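You operate a simulated robot arm through the tools that you are given. There is no shell and no other tool.

You run a simulated robot arm. Do the job below in one go: nothing can be reset, and whatever is moved stays where it is left.

## Task
Send the 3.5 mm bar through the check at level 2, then reset.
Fine: level set before the check; put the bar back.

Only the result counts: the job must be done as asked and must still hold three seconds after the hand-in. Knocking over, shifting, dropping, spilling or breaking anything else fails it.

## Robot
A 7-joint arm with a fingered hand, fixed in place. Base frame: the origin is at the foot of the arm, x ahead of it, y to its left, z up. Units: mm, rad, N and s.
Its first joint turns from -2.897 to 2.897 rad. Payload 4 kg.
Tool frame: the origin (TCP) lies between the finger pads and is the grasp point; the fingertips stand 30 mm ahead of it; z points along the fingers, y is the line along which they close. Largest opening 104 mm; the body of the gripper starts 35 mm behind the TCP. The gripper is a hand of 4 fingers: y runs from the thumb to the fingers, the wrist lies at [-15, -113, -190] in the tool frame, and closing takes about 1.5 s.
Orientation is that of the tool frame in the base frame, as a unit quaternion [w, x, y, z]. With the fingers straight down and the wrist toward the robot, the tool's x, y and z point along [0, 1, 0], [1, 0, 0] and [0, 0, -1] of the base frame.

## Interface
- The arm moves only by the tool nudge_tool. Its argument "plan" is text: rows parted by semicolons, each of 7 numbers parted by spaces: the turn, a rotation vector about the tool's x, y, z in rad, then the shift along the tool's x, y, z in mm, then the opening, from 0 (shut) to 1 (fully open). In form: rx ry rz x y z jaw; .... A call has 1 to 20 rows; each row is the pose to reach, as a shift and turn from the pose commanded when the call began, along the tool's axes at that moment. Rows are played at 5 a second. More than 50 mm and 0.15 rad between two rows, or a gripper value outside its range, and nothing of the call is played. Where a pose cannot be reached the arm comes as near as it can. A force on the tool above 50 N (or 10 N above the force at the start of the call, whichever is more), or a blocked arm, ends the call early, and 0.2 s more pass. The fingers move at their own pace (about 153 mm/s each) and stop on an object; they squeeze with about 27 N. The grip force told is the motor's: it shows also when the fingers shut on nothing. Time passes only in rows, and 0.2 s behind the last, so rows that repeat a pose let the fingers close. It gives the time, the measured TCP pose, the force on the tool (base axes), the opening and the grip force at its end, in the units of the frame above (readings bear some noise), with the torque about the TCP (base axes, N m) and any sound that the robot's microphone picked up, and new pictures: "show" is both (left out), scene, wrist or none.
- Cameras (640 x 400 px; columns grow to the right, rows downward): "scene" is fixed at [50.2, 648.9, 1435.2]; the picture's right is [-0.55, -0.84, 0.00], its down [-0.48, 0.31, -0.82] and it looks along [0.69, -0.45, -0.57] (base axes); focal length 311 px, centre (320, 200). "wrist" rides on the gripper at [61, -92, -130] in the tool frame; the picture's right is [-0.81, 0.28, -0.52], its down [-0.53, -0.71, 0.46] and it looks along [-0.24, 0.64, 0.72] (tool axes); focal length 275 px, centre (320, 200). There is no depth. A picture from a camera that has moved, and an enlarged one, comes with that camera's place and axes in the base frame and with its lens.
- preshape(shape): the hand has 4 fingers and takes this shape, open, in about a second: jaw (thumb against the fingers, like two jaws); tri (thumb and two fingers); tip (a fingertip pinch); poke (one finger out to press); point (the index stretched); flat (the hand flat); cup (the hand cupped); fist (a fist). The gripper value then closes the fingers along that shape, each until it touches; the sizes above hold for jaw. It gives what a move gives, with no picture.
- close_up(camera, box): a new picture of the part [left, top, right, bottom] of that camera's present view, enlarged. It takes no simulated time.
- hand_in(): hands the job in; it is judged then, once.

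Places have to be worked out from the pictures, the camera data and where the tool is seen. Open the gripper and draw the arm clear of the work before you hand the job in, unless the task says otherwise.

The tools are called after "Request:" as name(argument=value, ...) on one line, values as JSON. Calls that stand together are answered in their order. nudge_tool: Moves the arm, as the interface text tells. Its arguments: {"type":"object","properties":{"plan":{"type":"string"},"show":{"type":"string","enum":["both","scene","wrist","none"]}},"required":["plan"]} The other tools are called the same way: preshape (shape) gives the hand a shape; close_up (camera, box) takes an enlarged picture of a part of a camera's view; hand_in () hands the job in.

At the start:

```text
time: 0.0
eef_pos: [599.3, 133.0, 1121.7]
tcp_rot: [0.0, 0.707, 0.708, 0.0]
force: [-0.6, 0.0, 1.0]
moment: [0.01, 0.01, 0.02]
finger_gap: 103.6
gripper_force: 0.1
shape: jaw
```

scene: 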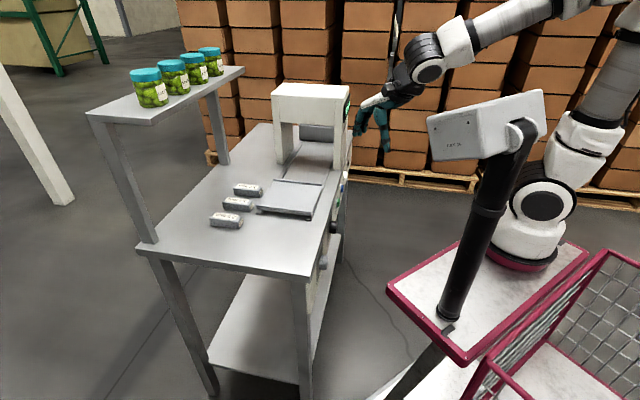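
wrist: 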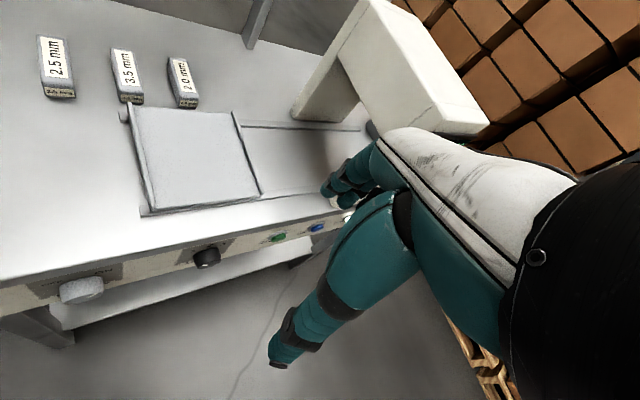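

The pictures show three test bars, a tray/conveyor leading to an arch, and a front panel with knobs and buttons. I look closer before moving anything.

Request:
close_up(camera="scene", box=[200, 70, 380, 260])

Request:
close_up(camera="wrist", box=[0, 200, 360, 320])

Request:
close_up(camera="wrist", box=[20, 20, 280, 220])

Request:
close_up(camera="scene", box=[300, 80, 370, 280])

```text
2.11 times, centred on (290, 165) of scene
camera zoom: at [50.2, 648.9, 1435.2], right [-0.55, -0.84, 0.0], down [-0.48, 0.31, -0.82], along [0.69, -0.45, -0.57], focal length 655 px, centre (383, 274)
```

zoom: 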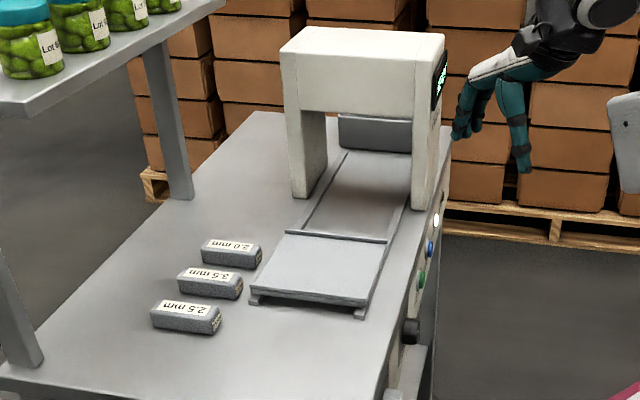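

```text
1.78 times, centred on (180, 260) of wrist
camera zoom: at [507.4, 193.5, 1251.6], right [0.28, -0.81, 0.52], down [-0.71, -0.53, -0.46], along [0.64, -0.24, -0.72], focal length 489 px, centre (569, 93)
```

zoom: 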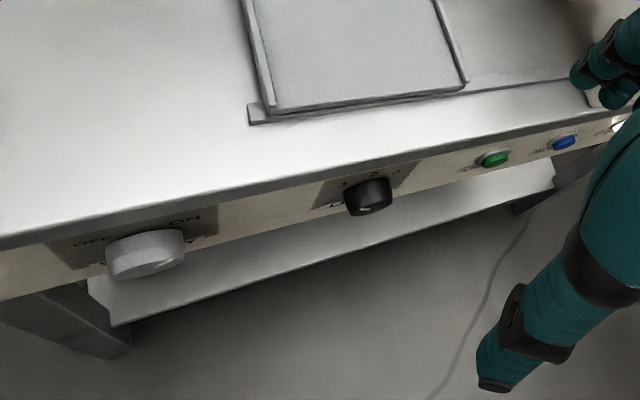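

```text
2.00 times, centred on (150, 120) of wrist
camera zoom: at [507.4, 193.5, 1251.6], right [0.28, -0.81, 0.52], down [-0.71, -0.53, -0.46], along [0.64, -0.24, -0.72], focal length 551 px, centre (660, 360)
```

zoom: 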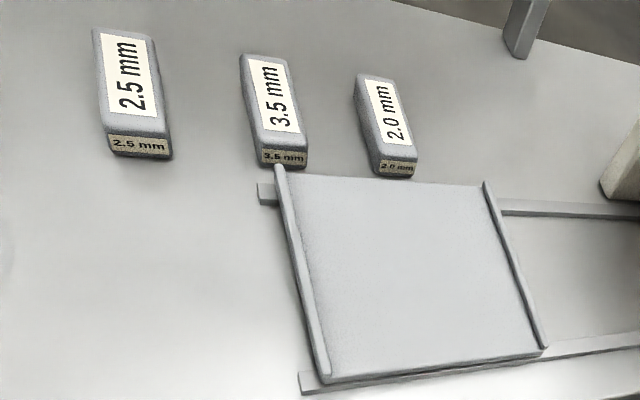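

```text
2.00 times, centred on (335, 180) of scene
camera zoom: at [50.2, 648.9, 1435.2], right [-0.55, -0.84, 0.0], down [-0.48, 0.31, -0.82], along [0.69, -0.45, -0.57], focal length 622 px, centre (290, 240)
```

zoom: 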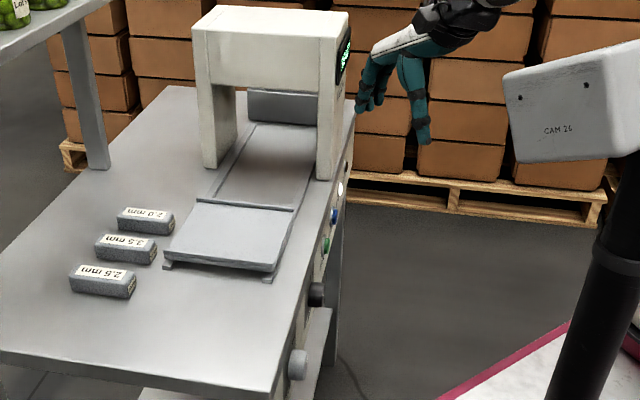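

The panel (knob, green, blue button) appears to run diagonally, from about (680,185,780) to (875,10,780), facing the robot. I move the hand right and down while turning it about 65°, so the wrist camera sees the panel head-on.

Request:
nudge_tool(plan="0 0 -0.11 -24 -2.5 20 1;0 0 -0.22 -48 -5 40 1;0 0 -0.33 -72 -7.5 60 1;0 0 -0.44 -96 -10 80 1;0 0 -0.55 -120 -12.5 100 1;0 0 -0.66 -144 -15 120 1;0 0 -0.77 -168 -17.5 140 1;0 0 -0.88 -192 -20 160 1;0 0 -0.99 -216 -22.5 180 1;0 0 -1.1 -240 -25 200 1")

```text
time: 2.2
eef_pos: [583.5, -110.5, 923.9]
tcp_rot: [-0.001, 0.231, 0.973, 0.0]
force: [0.2, 0.2, 0.1]
moment: [-0.03, 0.0, 0.0]
finger_gap: 104.0
gripper_force: 0.1
shape: jaw
out of reach, approached as far as the arm can: row 4, 5, 6, 7, 8, 9, 10
camera wrist: at [487.5, -165.0, 1053.7], right [0.85, -0.12, 0.52], down [0.15, -0.88, -0.46], along [0.51, 0.47, -0.73], focal length 275 px, centre (320, 200)
```

scene: 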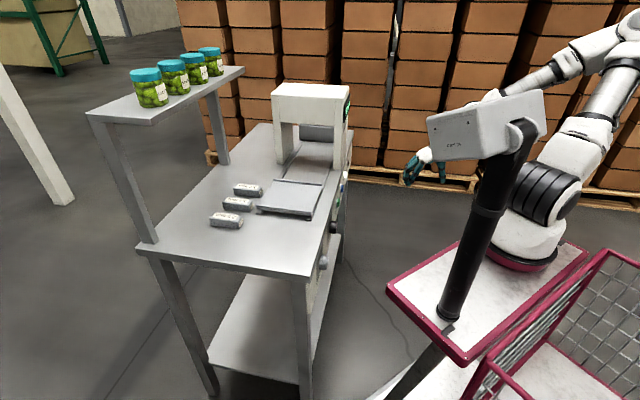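
wrist: 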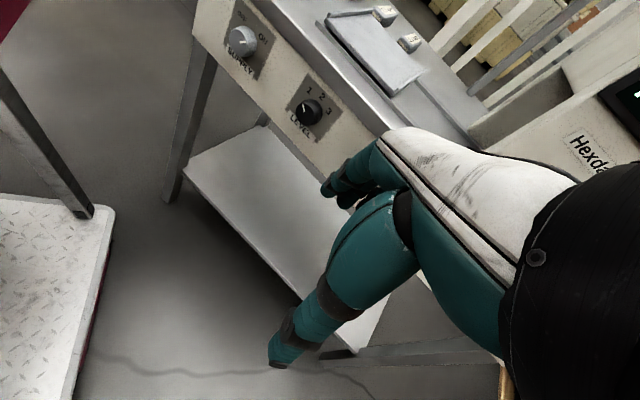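

The panel faces me with SUPPLY and LEVEL knobs, but the hand hides the buttons. I enlarge the visible part.

Request:
close_up(camera="wrist", box=[200, 0, 360, 150])

Request:
close_up(camera="wrist", box=[300, 0, 640, 210])

Request:
close_up(camera="scene", box=[310, 80, 370, 280])

```text
2.67 times, centred on (280, 75) of wrist
camera zoom: at [487.5, -165.0, 1053.7], right [0.85, -0.12, 0.52], down [0.15, -0.88, -0.46], along [0.51, 0.47, -0.73], focal length 734 px, centre (427, 533)
```

zoom: 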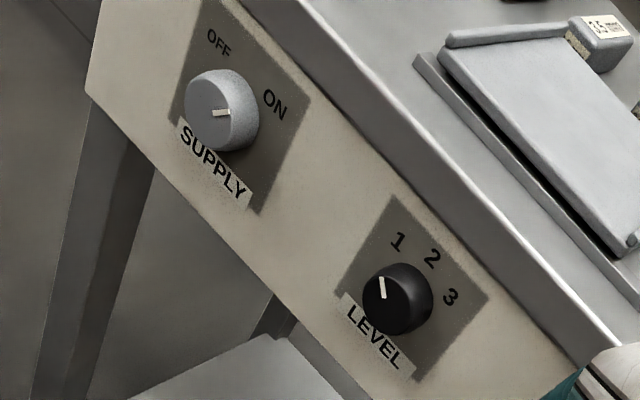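

```text
1.88 times, centred on (470, 105) of wrist
camera zoom: at [487.5, -165.0, 1053.7], right [0.85, -0.12, 0.52], down [0.15, -0.88, -0.46], along [0.51, 0.47, -0.73], focal length 518 px, centre (38, 379)
```

zoom: 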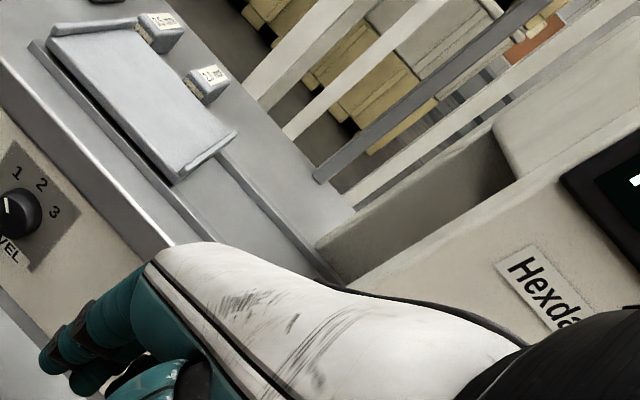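

```text
2.00 times, centred on (340, 180) of scene
camera zoom: at [50.2, 648.9, 1435.2], right [-0.55, -0.84, 0.0], down [-0.48, 0.31, -0.82], along [0.69, -0.45, -0.57], focal length 622 px, centre (280, 240)
```

zoom: 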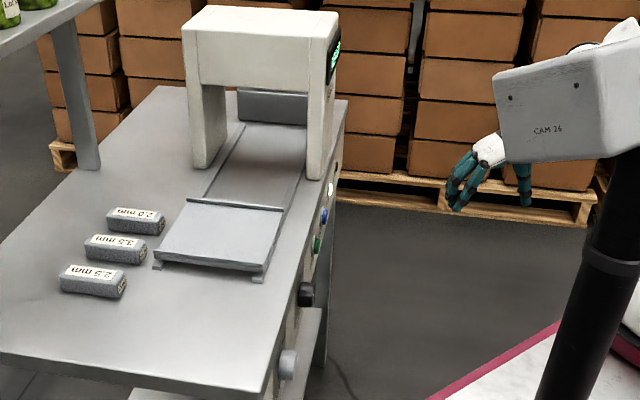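

SUPPLY is ON and LEVEL points to 1; bars and tray are visible. I turn the hand to the right so the buttons and display come out from behind it.

Request:
nudge_tool(plan="0 0 0.12 -5 -10 0 1;0 0 0.24 -10 -20 0 1;0 0 0.36 -15 -30 0 1;0 0 0.48 -20 -40 0 1;0 0 0.6 -27 -53 0 1;0 0 0.7 -27 -53 0 1")

```text
time: 3.6
eef_pos: [623.1, -194.5, 936.0]
tcp_rot: [-0.002, 0.552, 0.834, 0.0]
force: [0.6, -0.9, 0.3]
moment: [0.03, 0.03, -0.02]
finger_gap: 103.6
gripper_force: 0.1
shape: jaw
out of reach, approached as far as the arm can: row 1, 2, 3, 4, 5, 6
camera wrist: at [515.2, -173.1, 1067.4], right [0.57, -0.64, 0.52], down [-0.45, -0.77, -0.46], along [0.69, 0.03, -0.73], focal length 275 px, centre (320, 200)
```

scene: 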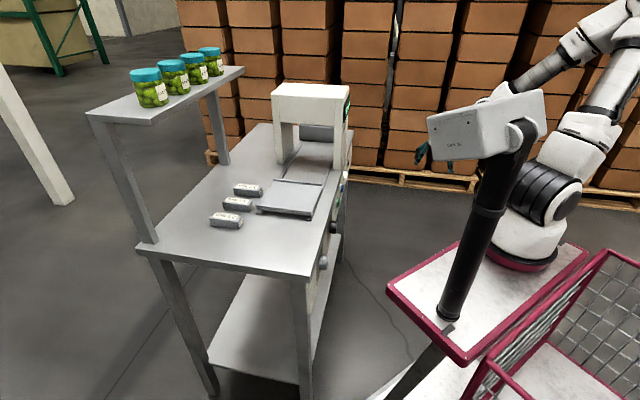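
wrist: 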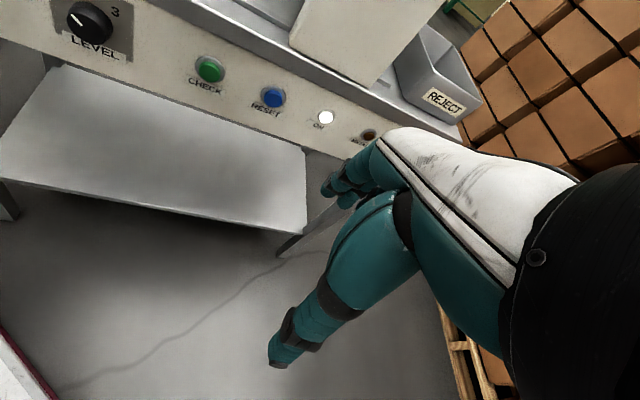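

Now I see CHECK (green), RESET (blue), an OK lamp and another lamp, plus a reject bin behind the arch. I enlarge these to read them and locate them.

Request:
close_up(camera="wrist", box=[180, 30, 400, 170])

Request:
close_up(camera="wrist", box=[40, 0, 260, 130])

Request:
close_up(camera="scene", box=[325, 90, 365, 250])

Request:
close_up(camera="scene", box=[195, 160, 345, 250])

```text
2.86 times, centred on (290, 100) of wrist
camera zoom: at [515.2, -173.1, 1067.4], right [0.57, -0.64, 0.52], down [-0.45, -0.77, -0.46], along [0.69, 0.03, -0.73], focal length 786 px, centre (406, 486)
```

zoom: 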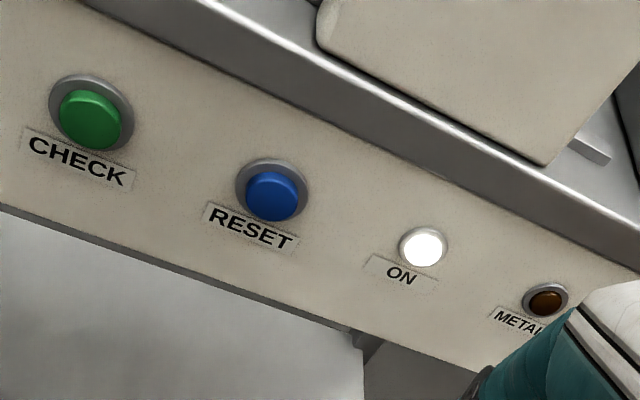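

```text
2.91 times, centred on (150, 65) of wrist
camera zoom: at [515.2, -173.1, 1067.4], right [0.57, -0.64, 0.52], down [-0.45, -0.77, -0.46], along [0.69, 0.03, -0.73], focal length 801 px, centre (814, 593)
```

zoom: 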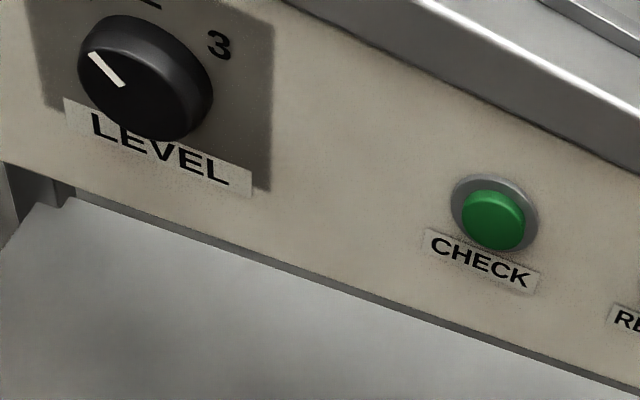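

```text
2.50 times, centred on (345, 170) of scene
camera zoom: at [50.2, 648.9, 1435.2], right [-0.55, -0.84, 0.0], down [-0.48, 0.31, -0.82], along [0.69, -0.45, -0.57], focal length 778 px, centre (258, 275)
```

zoom: 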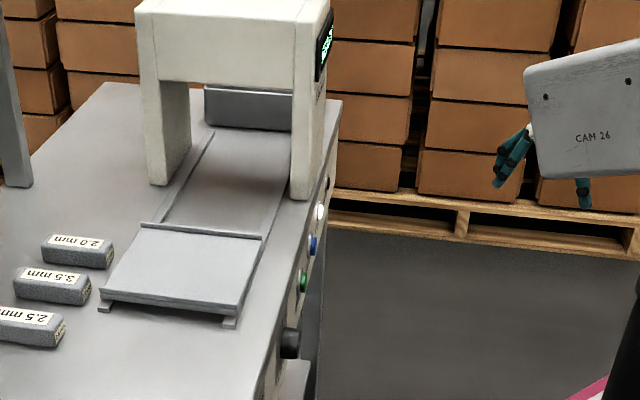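

```text
4.27 times, centred on (270, 205) of scene
camera zoom: at [50.2, 648.9, 1435.2], right [-0.55, -0.84, 0.0], down [-0.48, 0.31, -0.82], along [0.69, -0.45, -0.57], focal length 1327 px, centre (533, 179)
```

zoom: 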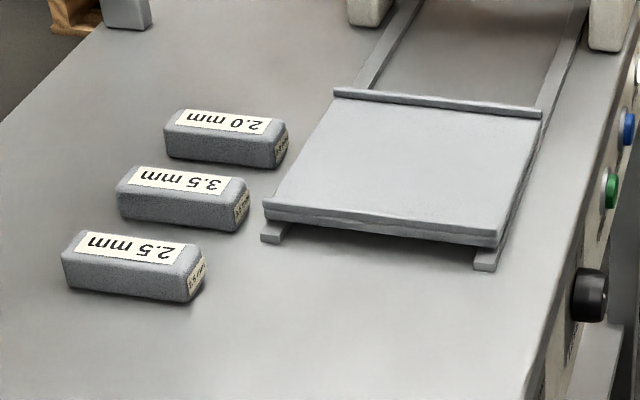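

Estimated from the views: CHECK ≈ (787,89,775), RESET ≈ (855,17,777), LEVEL knob front ≈ (674,183,775), panel inward direction ≈ (0.71,0.70,0), and LEVEL must turn ~45° clockwise from 1 to 2. I move in front of the panel while tilting the fingers forward to test reach and get a better look.

Request:
nudge_tool(plan="-0.1 0 0 22 9 0 1;-0.2 0 0 44 18 0 1;-0.3 0 0 66 28 0 1;-0.4 0 0 88 37 0 1;-0.5 0 0 110 47 0 1;-0.6 0 0 132 56 0 1;-0.7 0 0 154 66 0 1;-0.8 0 0 176 75 0 1;-0.8 0 0 176 75 0 1")

```text
time: 5.6
eef_pos: [750.2, -24.2, 875.5]
tcp_rot: [0.215, 0.508, 0.768, 0.326]
force: [-0.1, -0.8, 0.4]
moment: [0.0, 0.03, 0.01]
finger_gap: 103.8
gripper_force: 0.0
shape: jaw
out of reach, approached as far as the arm can: row 1, 2, 3, 4, 5, 6, 7, 8, 9
camera wrist: at [581.0, -28.8, 901.0], right [0.15, -0.82, 0.56], down [0.05, -0.56, -0.83], along [0.99, 0.15, -0.04], focal length 275 px, centre (320, 200)
```

scene: 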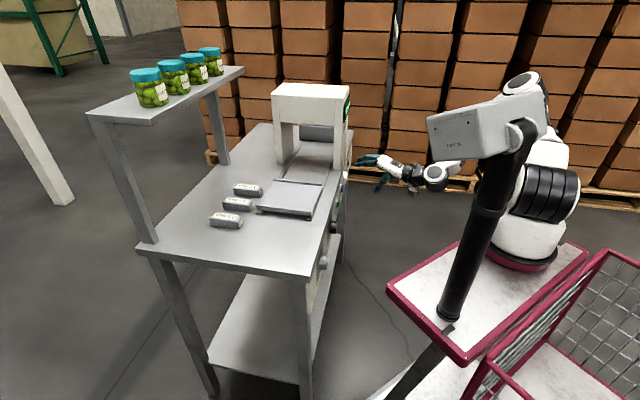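
wrist: 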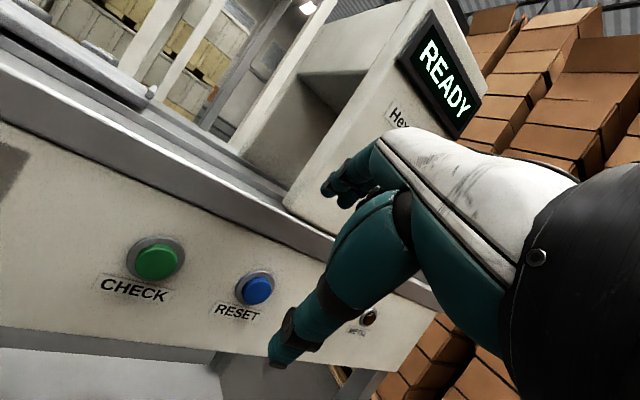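

The display reads READY; the arm held the orientation but slid outward because of its inner reach limit (wrist radius ≳567 mm). I make a small test shift along the panel to learn how the commanded pose relates to the measured one.

Request:
nudge_tool(plan="0 0 0 -26 7.4 7.6 1;0 0 0 -52.5 14.8 15.2 1;0 0 0 -52.5 14.8 15.2 1", show="none")

Request:
close_up(camera="wrist", box=[0, 200, 420, 400])

```text
time: 6.4
eef_pos: [793.3, -65.4, 880.8]
tcp_rot: [0.215, 0.508, 0.767, 0.326]
force: [-0.3, -0.5, 0.3]
moment: [0.01, -0.03, 0.0]
finger_gap: 104.0
gripper_force: 0.0
shape: jaw
```

```text
1.52 times, centred on (210, 300) of wrist
camera zoom: at [623.5, -70.3, 905.2], right [0.15, -0.82, 0.56], down [0.05, -0.56, -0.83], along [0.99, 0.15, -0.04], focal length 420 px, centre (488, 48)
```

zoom: 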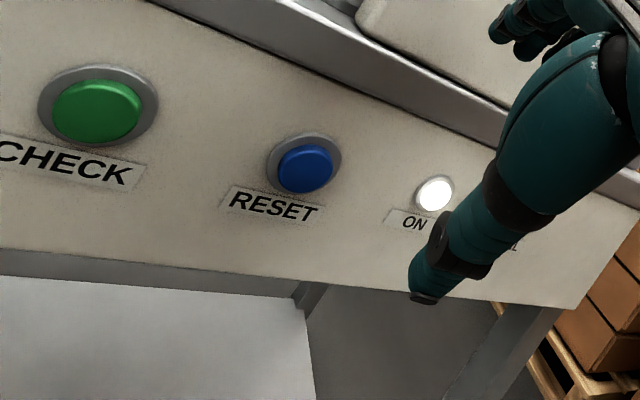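

The commanded pose follows the reached one, and CHECK (787,89,774) / RESET (855,17,776) are confirmed by a second triangulation. Now I swing to a pose in front of the LEVEL knob, fingers horizontal into the panel with thumb on the right and fingers on the left.

Request:
nudge_tool(plan="-.063 -.0235 -.1151 17.7 -9.6 1.1 1;-.126 -.047 -.2302 35.4 -19.2 2.2 1;-.189 -.0705 -.3453 53.1 -28.8 3.3 1;-.252 -.094 -.4604 70.8 -38.4 4.4 1;-.315 -.1175 -.5755 88.5 -48 5.5 1;-.378 -.141 -.6906 106.2 -57.5 6.5 1;-.441 -.1645 -.8057 123.9 -67.1 7.6 1;-.504 -.188 -.9208 141.6 -76.7 8.7 1;-.567 -.2115 -1.0359 159.2 -86.3 9.8 1;-.63 -.235 -1.151 176.9 -95.9 10.9 1;-.693 -.2585 -1.2661 194.6 -105.5 12 1;-.756 -.282 -1.3812 212.3 -115.1 13.1 1;-.819 -.3055 -1.4963 230 -124.6 14.2 1;-.882 -.329 -1.611 247.7 -134.2 15.3 1;-.882 -.329 -1.611 247.7 -134.2 15.3 1")

```text
time: 9.6
eef_pos: [620.4, 132.1, 776.2]
tcp_rot: [0.655, -0.266, 0.656, 0.264]
force: [-0.1, -0.3, -0.5]
moment: [0.0, 0.01, 0.02]
finger_gap: 103.7
gripper_force: 0.1
shape: jaw
camera wrist: at [590.3, -24.7, 714.5], right [-0.56, -0.16, 0.81], down [0.82, -0.2, 0.53], along [0.07, 0.97, 0.24], focal length 275 px, centre (320, 200)
```

scene: 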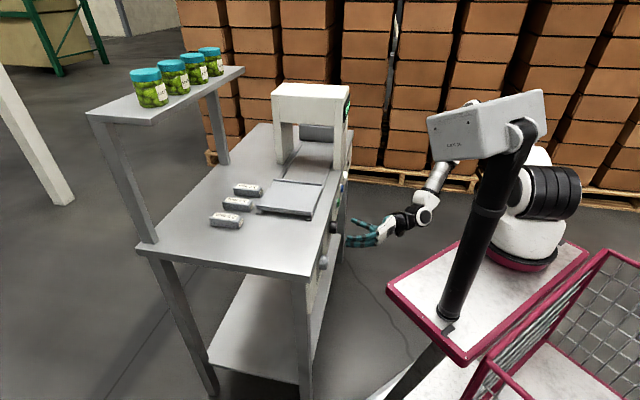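
wrist: 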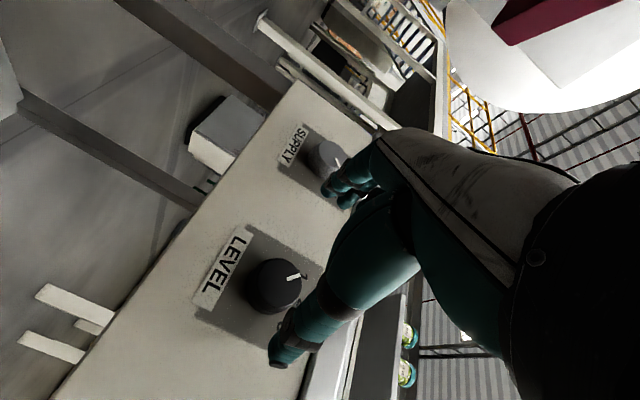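

The pose was reached exactly; I see the LEVEL knob between the fingers' direction. I enlarge to check alignment of the knob with the grasp axis.

Request:
close_up(camera="wrist", box=[180, 200, 360, 380])

Request:
close_up(camera="scene", box=[300, 190, 400, 290])

```text
2.22 times, centred on (270, 290) of wrist
camera zoom: at [590.3, -24.7, 714.5], right [-0.56, -0.16, 0.81], down [0.82, -0.2, 0.53], along [0.07, 0.97, 0.24], focal length 612 px, centre (431, 0)
```

zoom: 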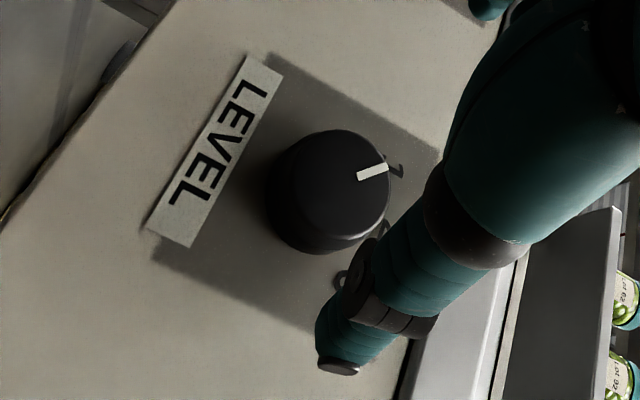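

```text
4.00 times, centred on (350, 240) of scene
camera zoom: at [50.2, 648.9, 1435.2], right [-0.55, -0.84, 0.0], down [-0.48, 0.31, -0.82], along [0.69, -0.45, -0.57], focal length 1244 px, centre (200, 40)
```

zoom: 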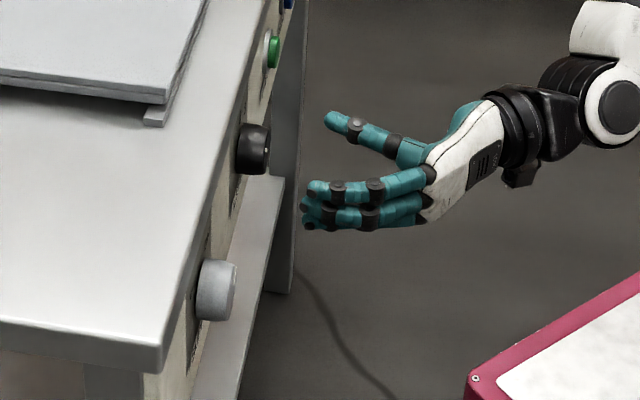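

Fitting all views, the knob axis is about 8 mm further right (f) than my grasp axis; its front is ~75 mm ahead of the TCP. I correct sideways and advance 55 mm with the hand open.

Request:
nudge_tool(plan="0 0 0 1.5 -8 0 1;0 0 0 1.5 -8 20 1;0 0 0 1.5 -8 40 1;0 0 0 1.5 -8 55 1;0 0 0 1.5 -8 55 1")

Request:
close_up(camera="wrist", box=[200, 120, 440, 400])

Request:
close_up(camera="scene", box=[290, 190, 390, 290])

```text
time: 10.8
eef_pos: [666.9, 163.1, 771.8]
tcp_rot: [0.656, -0.265, 0.656, 0.263]
force: [-0.4, -0.3, 0.0]
moment: [-0.01, 0.0, 0.0]
finger_gap: 103.9
gripper_force: 0.1
shape: jaw
camera wrist: at [635.8, 6.3, 711.0], right [-0.56, -0.16, 0.81], down [0.82, -0.2, 0.53], along [0.08, 0.97, 0.24], focal length 275 px, centre (320, 200)
```

scene: 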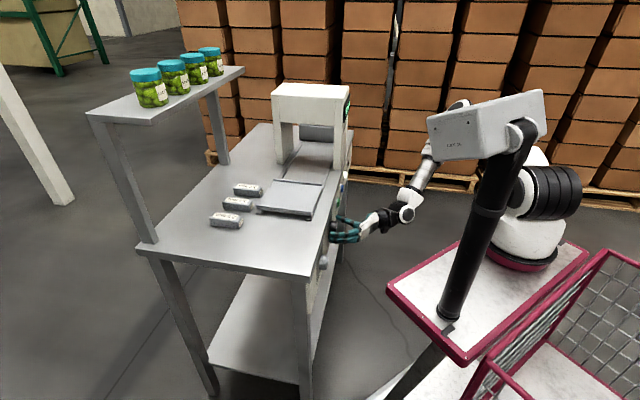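
wrist: 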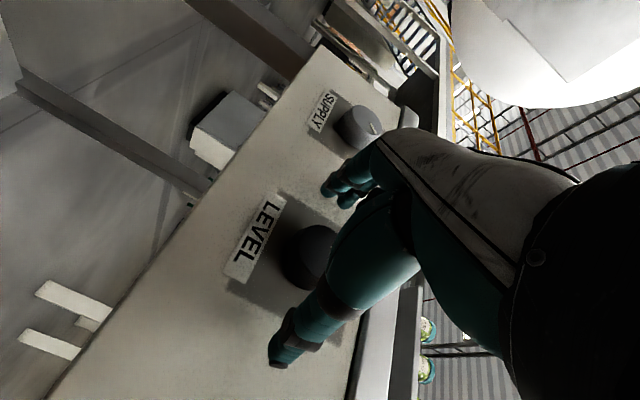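

```text
1.43 times, centred on (320, 260) of wrist
camera zoom: at [635.8, 6.3, 711.0], right [-0.56, -0.16, 0.81], down [0.82, -0.2, 0.53], along [0.08, 0.97, 0.24], focal length 393 px, centre (320, 114)
```

zoom: 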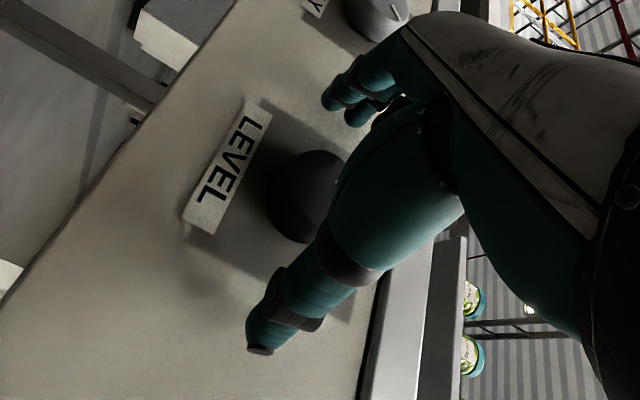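

```text
4.00 times, centred on (340, 240) of scene
camera zoom: at [50.2, 648.9, 1435.2], right [-0.55, -0.84, 0.0], down [-0.48, 0.31, -0.82], along [0.69, -0.45, -0.57], focal length 1244 px, centre (240, 40)
```

zoom: 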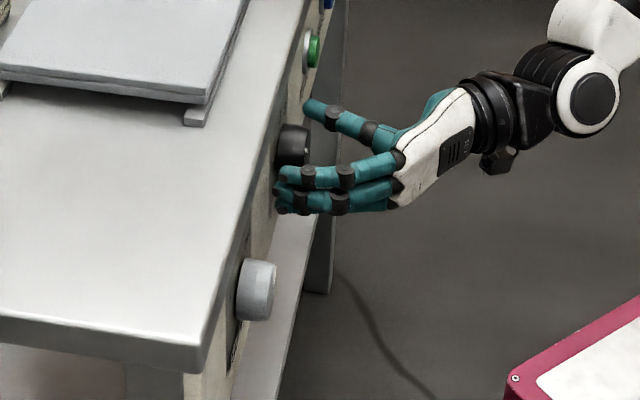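

The knob sits between thumb and fingers and the heights agree (CHECK's known spot shows the same small picture offset). I advance 8 mm more and close on the knob.

Request:
nudge_tool(plan="0 0 0 0 0 4 1;0 0 0 0 0 8 1;0 0 0 0 0 8 0.7;0 0 0 0 0 8 0.5;0 0 0 0 0 8 0.3;0 0 0 0 0 8 0.1;0 0 0 0 0 8 0;0 0 0 0 0 8 0;0 0 0 0 0 8 0;0 0 0 0 0 8 0;0 0 0 0 0 8 0")

Request:
close_up(camera="wrist", box=[200, 120, 440, 400])

Request:
close_up(camera="scene", box=[290, 190, 390, 290])

```text
time: 13.2
eef_pos: [672.0, 167.6, 772.6]
tcp_rot: [0.655, -0.265, 0.656, 0.263]
force: [-26.0, -40.8, -2.3]
moment: [-0.18, 0.13, 0.09]
finger_gap: 36.9
gripper_force: 26.8
shape: jaw
camera wrist: at [641.6, 10.8, 711.2], right [-0.56, -0.16, 0.81], down [0.82, -0.2, 0.53], along [0.08, 0.97, 0.24], focal length 275 px, centre (320, 200)
```

scene: 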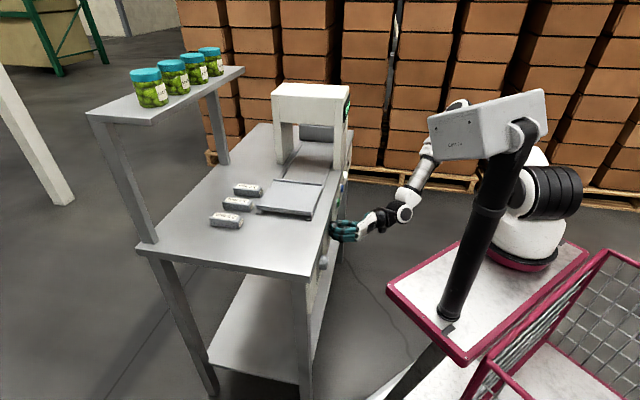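
wrist: 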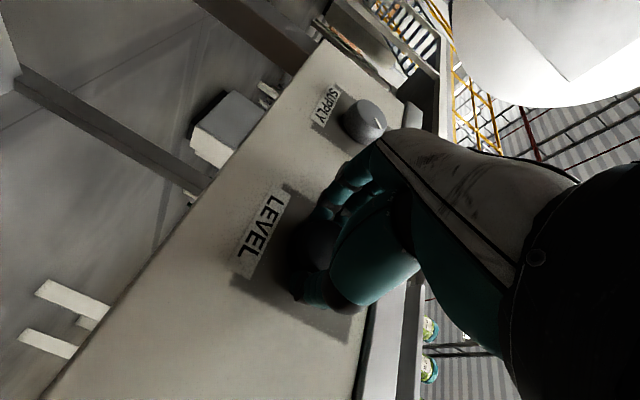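

```text
1.43 times, centred on (320, 260) of wrist
camera zoom: at [641.6, 10.8, 711.2], right [-0.56, -0.16, 0.81], down [0.82, -0.2, 0.53], along [0.08, 0.97, 0.24], focal length 393 px, centre (320, 114)
```

zoom: 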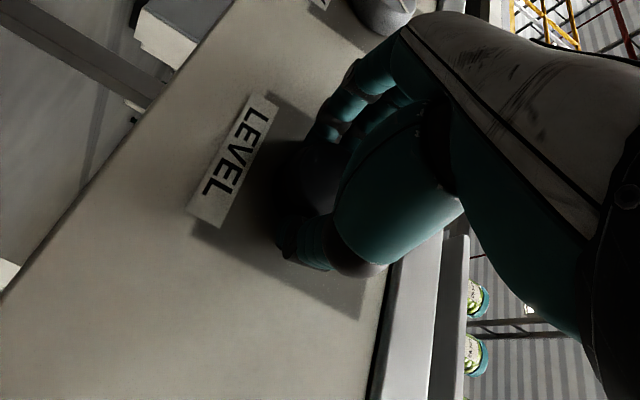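

```text
4.00 times, centred on (340, 240) of scene
camera zoom: at [50.2, 648.9, 1435.2], right [-0.55, -0.84, 0.0], down [-0.48, 0.31, -0.82], along [0.69, -0.45, -0.57], focal length 1244 px, centre (240, 40)
```

zoom: 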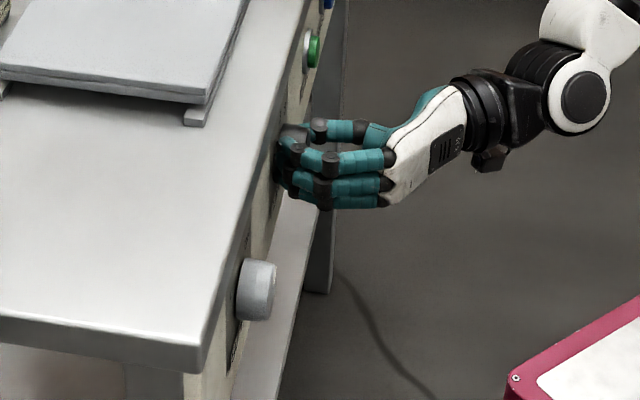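

The fingers hold the knob (gap 37 mm) but press on the panel with ~47 N as they extended when closing. I back off 4 mm while gripping to relieve that.

Request:
nudge_tool(plan="0 0 0 0 0 -2 0;0 0 0 0 0 -4 0;0 0 0 0 0 -4 0", show="none")

```text
time: 14.0
eef_pos: [671.4, 166.4, 772.4]
tcp_rot: [0.656, -0.264, 0.656, 0.263]
force: [6.9, -2.6, -3.4]
moment: [-0.08, -0.02, 0.02]
finger_gap: 35.2
gripper_force: 27.2
shape: jaw
```

Force is relieved and the grip holds. Now I turn clockwise by 45° about the grasp axis.

Request:
nudge_tool(plan="0 0 0.1 0 0 0 0;0 0 0.2 0 0 0 0;0 0 0.3 0 0 0 0;0 0 0.4 0 0 0 0;0 0 0.5 0 0 0 0;0 0 0.6 0 0 0 0;0 0 0.7 0 0 0 0;0 0 0.785 0 0 0 0;0 0 0.785 0 0 0 0")

Request:
close_up(camera="scene", box=[290, 190, 390, 290])

```text
time: 15.3
eef_pos: [676.8, 163.0, 795.1]
tcp_rot: [0.561, -0.088, 0.707, 0.421]
force: [-9.0, -14.4, -2.9]
moment: [0.03, -0.05, 0.21]
finger_gap: 25.1
gripper_force: 27.4
shape: jaw
out of reach, approached as far as the arm can: row 4, 5, 6
stopped in row 6: the force on the tool passed its limit at 56 N (the readings are from after the stop); the commanded pose is now the measured one
camera wrist: at [616.4, 37.0, 699.1], right [-0.25, -0.47, 0.85], down [0.94, -0.32, 0.1], along [0.22, 0.82, 0.52], focal length 275 px, centre (320, 200)
```

scene: 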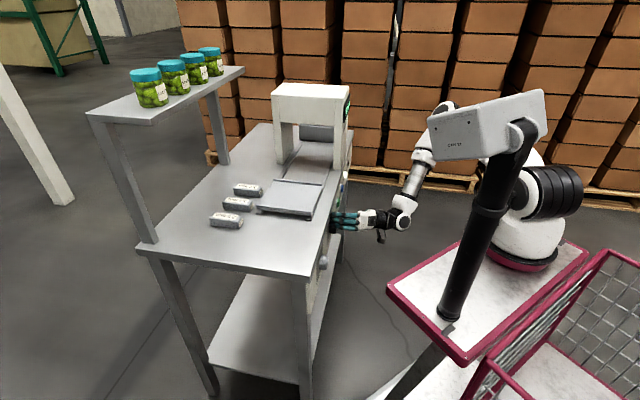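
wrist: 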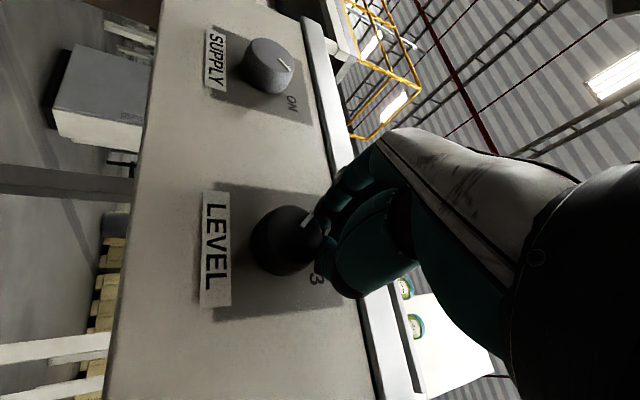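

```text
4.00 times, centred on (340, 240) of scene
camera zoom: at [50.2, 648.9, 1435.2], right [-0.55, -0.84, 0.0], down [-0.48, 0.31, -0.82], along [0.69, -0.45, -0.57], focal length 1244 px, centre (240, 40)
```

zoom: 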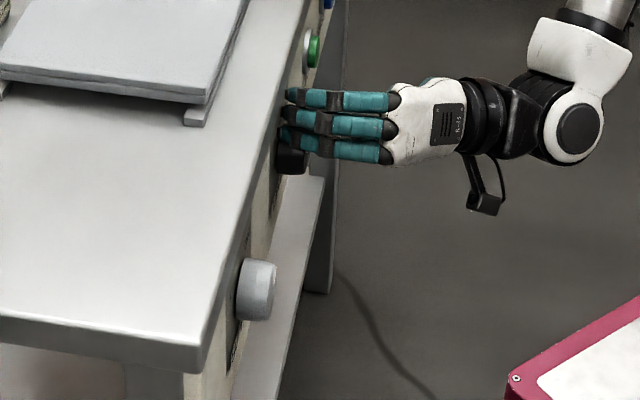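

The turn ran out of reach and the hand rose ~22 mm, slipping upward on the knob. I check the marker before letting go.

Request:
close_up(camera="wrist", box=[190, 160, 370, 320])

```text
2.50 times, centred on (280, 240) of wrist
camera zoom: at [616.4, 37.0, 699.1], right [-0.25, -0.47, 0.85], down [0.94, -0.32, 0.1], along [0.22, 0.82, 0.52], focal length 688 px, centre (420, 100)
```

zoom: 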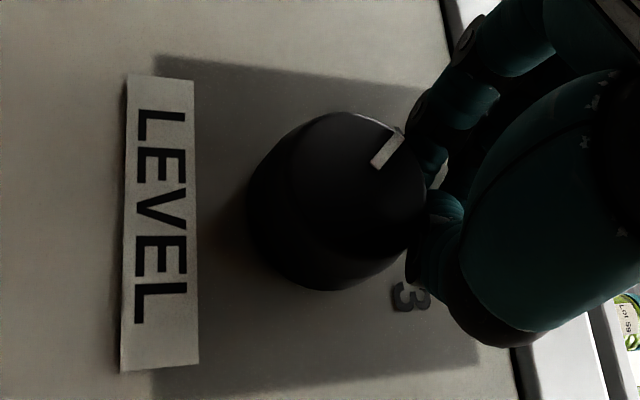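

The marker still sits near 1, so the hand slipped without turning it. I open, back off, and return to the level of the knob with the hand rolled the other way (y toward left-down), which keeps the wrist higher and gives 45° of roll room.

Request:
nudge_tool(plan="0 0 0 0 0 0 0.3;0 0 0 0 0 -5 0.5;0 0 0 0 0 -20 0.8;0 0 0 0 0 -35 1;0 0 0 0 0 -48 1;0 0 -0.13 0 0 -48 1;0 0 -0.26 0 0 -48 1;0 0 -0.39 0 0 -48 1;0 0 -0.52 0 0 -48 1")

Request:
close_up(camera="wrist", box=[180, 160, 360, 340])

```text
time: 17.3
eef_pos: [642.6, 130.2, 796.0]
tcp_rot: [0.652, -0.266, 0.66, 0.263]
force: [0.4, -0.7, 0.7]
moment: [0.0, -0.01, 0.03]
finger_gap: 103.8
gripper_force: 0.0
shape: jaw
out of reach, approached as far as the arm can: row 3, 4, 5
camera wrist: at [612.2, -25.6, 736.2], right [-0.56, -0.15, 0.82], down [0.83, -0.19, 0.53], along [0.08, 0.97, 0.23], focal length 275 px, centre (320, 200)
```

scene: 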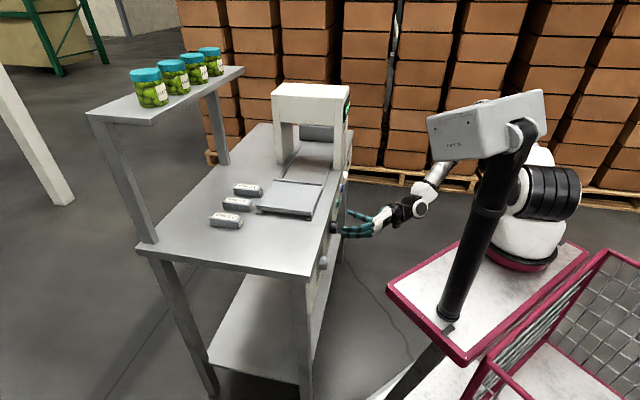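
wrist: 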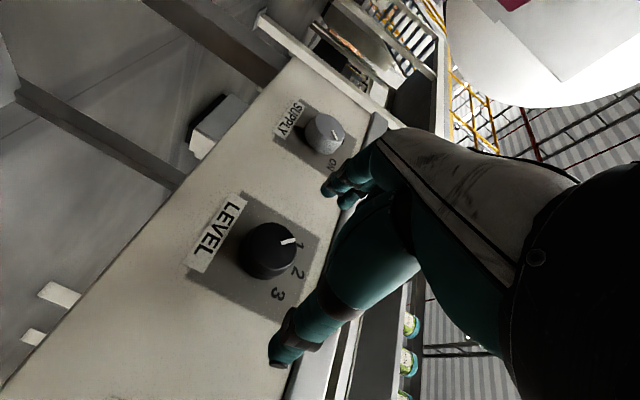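

```text
2.22 times, centred on (270, 250) of wrist
camera zoom: at [612.2, -25.6, 736.2], right [-0.56, -0.15, 0.82], down [0.83, -0.19, 0.53], along [0.08, 0.97, 0.23], focal length 612 px, centre (431, 89)
```

zoom: 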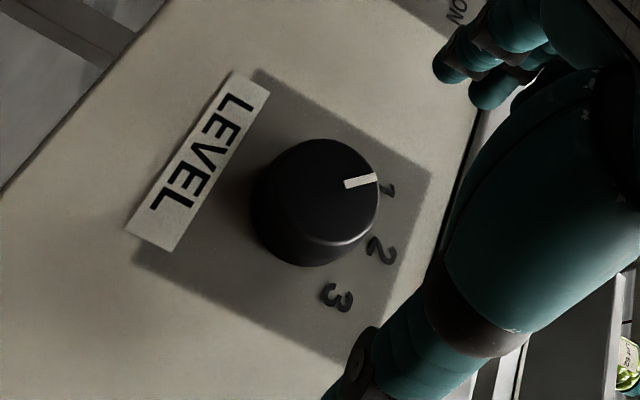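

The knob is indeed still on 1; its axis is at f≈345, z≈775. I roll the hand 45° counter-clockwise and lower it in line with the knob.

Request:
nudge_tool(plan="0 0 -0.13 4 1 3 1;0 0 -0.26 8 2 6 1;0 0 -0.39 12 4 9 1;0 0 -0.52 16 5 12 1;0 0 -0.65 20 6 12 1;0 0 -0.785 22 7 12 1;0 0 -0.785 22 7 12 1")

Request:
close_up(camera="scene", box=[290, 190, 390, 290])

```text
time: 18.9
eef_pos: [647.0, 143.3, 773.5]
tcp_rot: [0.702, -0.498, 0.509, -0.006]
force: [-0.1, 0.0, -0.1]
moment: [-0.03, 0.03, -0.01]
finger_gap: 103.9
gripper_force: 0.1
shape: jaw
camera wrist: at [628.1, -24.5, 796.7], right [-0.9, 0.2, 0.39], down [0.43, 0.23, 0.87], along [0.08, 0.95, -0.29], focal length 275 px, centre (320, 200)
```

scene: 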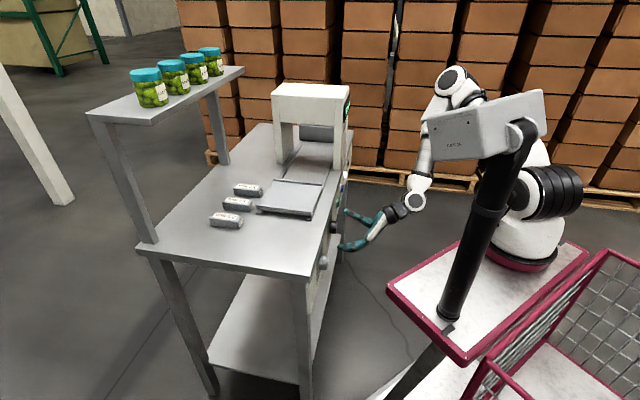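
wrist: 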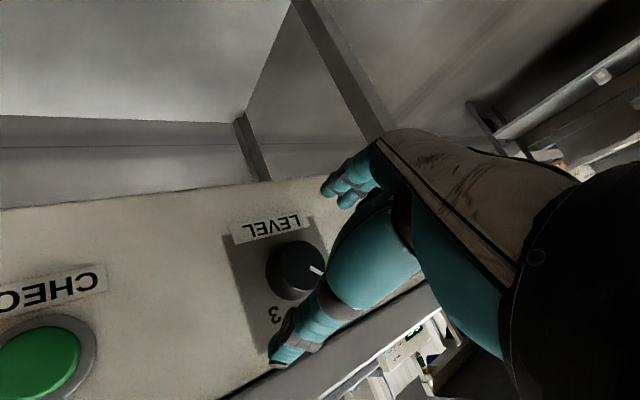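

```text
4.00 times, centred on (340, 240) of scene
camera zoom: at [50.2, 648.9, 1435.2], right [-0.55, -0.84, 0.0], down [-0.48, 0.31, -0.82], along [0.69, -0.45, -0.57], focal length 1244 px, centre (240, 40)
```

zoom: 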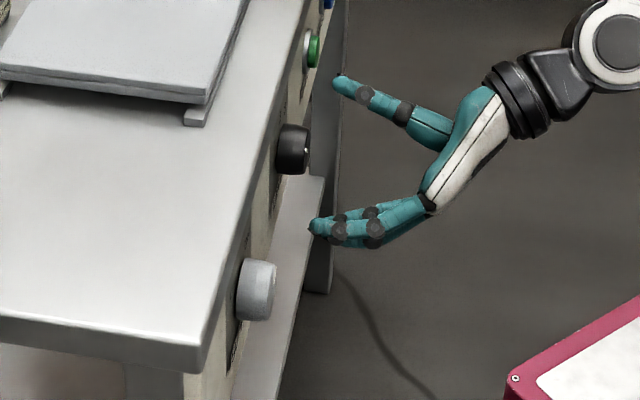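

Aligned: TCP on the knob axis (f≈346.6, z≈773.5) with the roll reached. I advance 32 mm and close on the knob.

Request:
nudge_tool(plan="0 0 0 0 0 15 1;0 0 0 0 0 31 1;0 0 0 0 0 31 0.6;0 0 0 0 0 31 0.3;0 0 0 0 0 31 0;0 0 0 0 0 31 0;0 0 0 0 0 31 0;0 0 0 0 0 31 0;0 0 0 0 0 31 0;0 0 0 0 0 31 0")

Request:
close_up(camera="scene", box=[290, 190, 390, 290])

```text
time: 21.1
eef_pos: [669.5, 165.1, 773.1]
tcp_rot: [0.702, -0.498, 0.509, -0.007]
force: [3.6, -1.1, 2.6]
moment: [0.02, -0.06, -0.04]
finger_gap: 33.4
gripper_force: 27.0
shape: jaw
camera wrist: at [650.4, -2.9, 796.9], right [-0.9, 0.2, 0.39], down [0.43, 0.23, 0.87], along [0.08, 0.95, -0.29], focal length 275 px, centre (320, 200)
```

scene: 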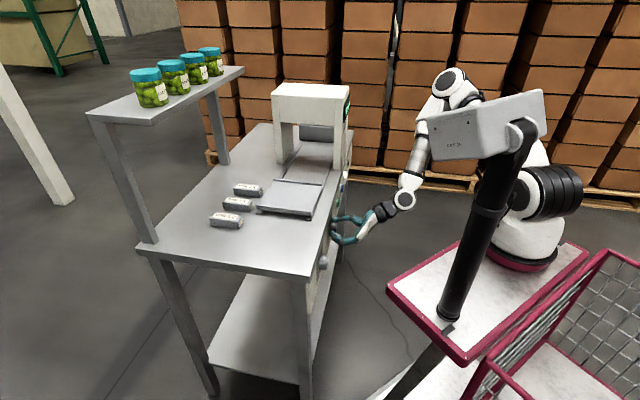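
wrist: 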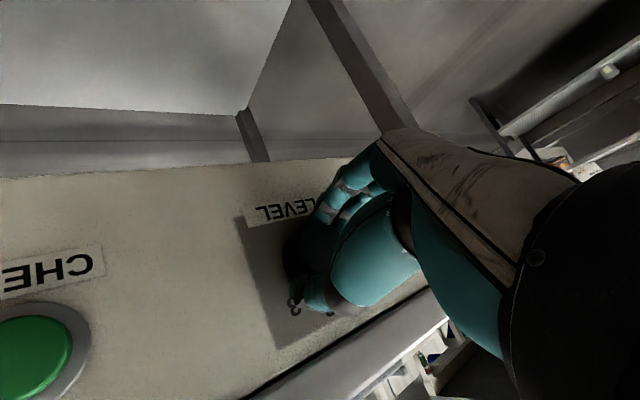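

```text
4.00 times, centred on (340, 240) of scene
camera zoom: at [50.2, 648.9, 1435.2], right [-0.55, -0.84, 0.0], down [-0.48, 0.31, -0.82], along [0.69, -0.45, -0.57], focal length 1244 px, centre (240, 40)
```

zoom: 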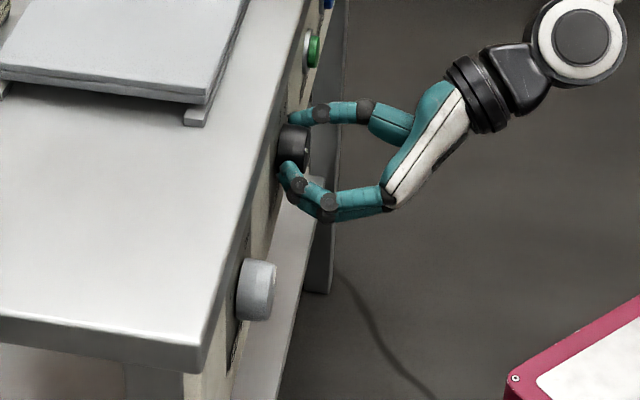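

The knob is held nicely with little side force. I turn 0.8 rad clockwise.

Request:
nudge_tool(plan="0 0 0.1 0 0 0 0;0 0 0.2 0 0 0 0;0 0 0.3 0 0 0 0;0 0 0.4 0 0 0 0;0 0 0.5 0 0 0 0;0 0 0.6 0 0 0 0;0 0 0.7 0 0 0 0;0 0 0.8 0 0 0 0;0 0 0.8 0 0 0 0", show="wrist")

Request:
close_up(camera="scene", box=[290, 190, 390, 290])

```text
time: 23.1
eef_pos: [669.1, 165.3, 773.7]
tcp_rot: [0.648, -0.261, 0.663, 0.268]
force: [-1.6, 3.2, -2.7]
moment: [-0.11, 0.06, 0.26]
finger_gap: 33.2
gripper_force: 27.0
shape: jaw
camera wrist: at [637.1, 9.2, 712.3], right [-0.54, -0.16, 0.82], down [0.83, -0.2, 0.51], along [0.08, 0.97, 0.25], focal length 275 px, centre (320, 200)
```

wrist: 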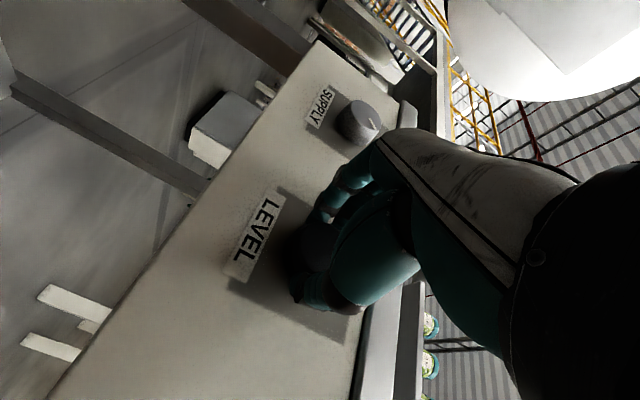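

```text
4.00 times, centred on (340, 240) of scene
camera zoom: at [50.2, 648.9, 1435.2], right [-0.55, -0.84, 0.0], down [-0.48, 0.31, -0.82], along [0.69, -0.45, -0.57], focal length 1244 px, centre (240, 40)
```

zoom: 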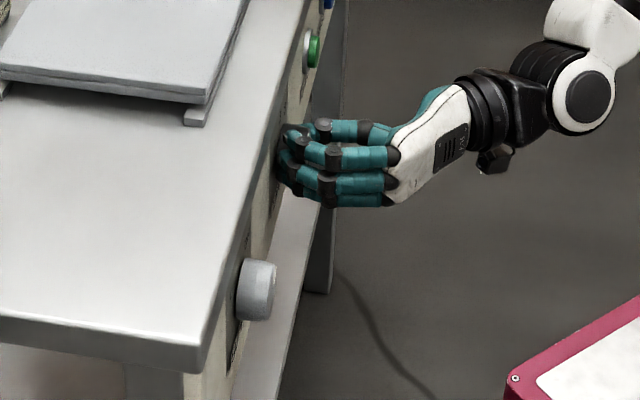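

The turn completed without drift. I open the hand, back off 35 mm and look at the marker.

Request:
nudge_tool(plan="0 0 0 0 0 0 0.3;0 0 0 0 0 0 0.7;0 0 0 0 0 0 1;0 0 0 0 0 -12 1;0 0 0 0 0 -24 1;0 0 0 0 0 -36 1;0 0 0 0 0 -36 1", show="wrist")

Request:
close_up(camera="wrist", box=[180, 180, 360, 360])

```text
time: 24.7
eef_pos: [644.2, 139.8, 772.3]
tcp_rot: [0.649, -0.261, 0.663, 0.269]
force: [0.2, 0.3, -0.7]
moment: [0.03, 0.03, -0.01]
finger_gap: 103.9
gripper_force: 0.0
shape: jaw
camera wrist: at [611.8, -16.6, 711.0], right [-0.55, -0.16, 0.82], down [0.83, -0.2, 0.51], along [0.08, 0.97, 0.25], focal length 275 px, centre (320, 200)
```

wrist: 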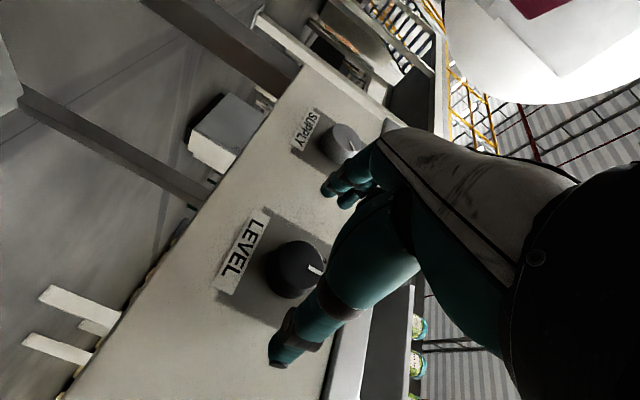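

```text
2.22 times, centred on (270, 270) of wrist
camera zoom: at [611.8, -16.6, 711.0], right [-0.55, -0.16, 0.82], down [0.83, -0.2, 0.51], along [0.08, 0.97, 0.25], focal length 612 px, centre (431, 44)
```

zoom: 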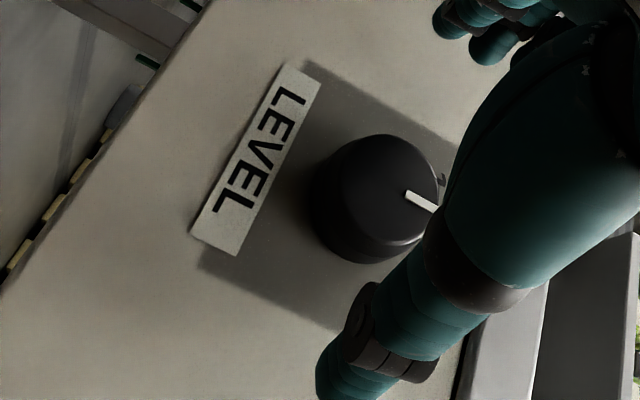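

The marker now points to 2 (I'll verify from a frontal view later). Next I raise the hand clear of the table edge and turn it to fingers-down above the tray, to look at bars, tray and panel.

Request:
nudge_tool(plan="0 0 0 -46 0 0 0.6;0 0 0 -92 0 0 0.6;0 0 0 -138 0 0 0.6;0 0 0 -184 0 0 0.6;0 0 0 -230 0 0 0.6;.081 .081 .081 -237 1 10 0.6;.161 .161 .161 -243 2 19 0.6;.242 .242 .242 -250 3 29 0.6;.322 .322 .322 -257 3 39 0.6;.403 .403 .403 -263 4 48 0.6;.484 .484 .484 -270 5 58 0.6;.564 .564 .564 -277 6 68 0.6;.645 .645 .645 -283 7 78 0.6;.725 .725 .725 -290 7 87 0.6;.806 .806 .806 -297 8 97 0.6;.887 .887 .887 -303 9 107 0.6;.967 .967 .967 -310 10 116 0.6;1.048 1.048 1.048 -317 11 126 0.6;1.128 1.128 1.128 -323 12 136 0.6;1.209 1.209 1.209 -330 12 145 0.6")

```text
time: 28.9
eef_pos: [745.5, 248.0, 1101.4]
tcp_rot: [-0.011, 0.393, 0.92, -0.004]
force: [-0.8, 0.3, -0.1]
moment: [0.0, 0.01, 0.01]
finger_gap: 62.7
gripper_force: 0.0
shape: jaw
out of reach, approached as far as the arm can: row 17
camera wrist: at [639.7, 228.5, 1234.3], right [0.77, -0.4, 0.5], down [-0.16, -0.88, -0.45], along [0.62, 0.27, -0.74], focal length 275 px, centre (320, 200)
```

scene: 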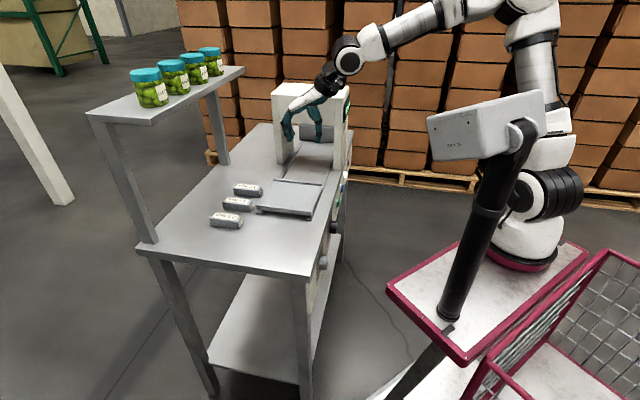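
wrist: 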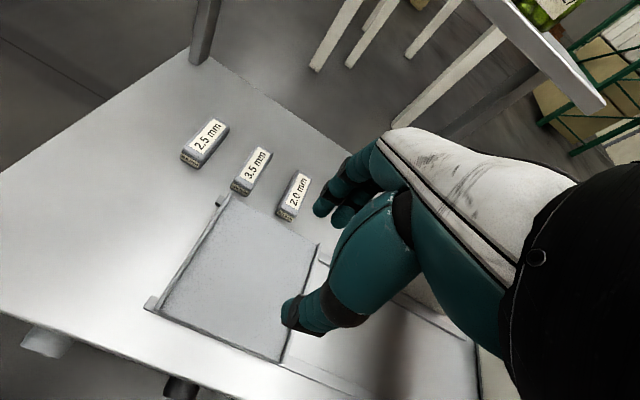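

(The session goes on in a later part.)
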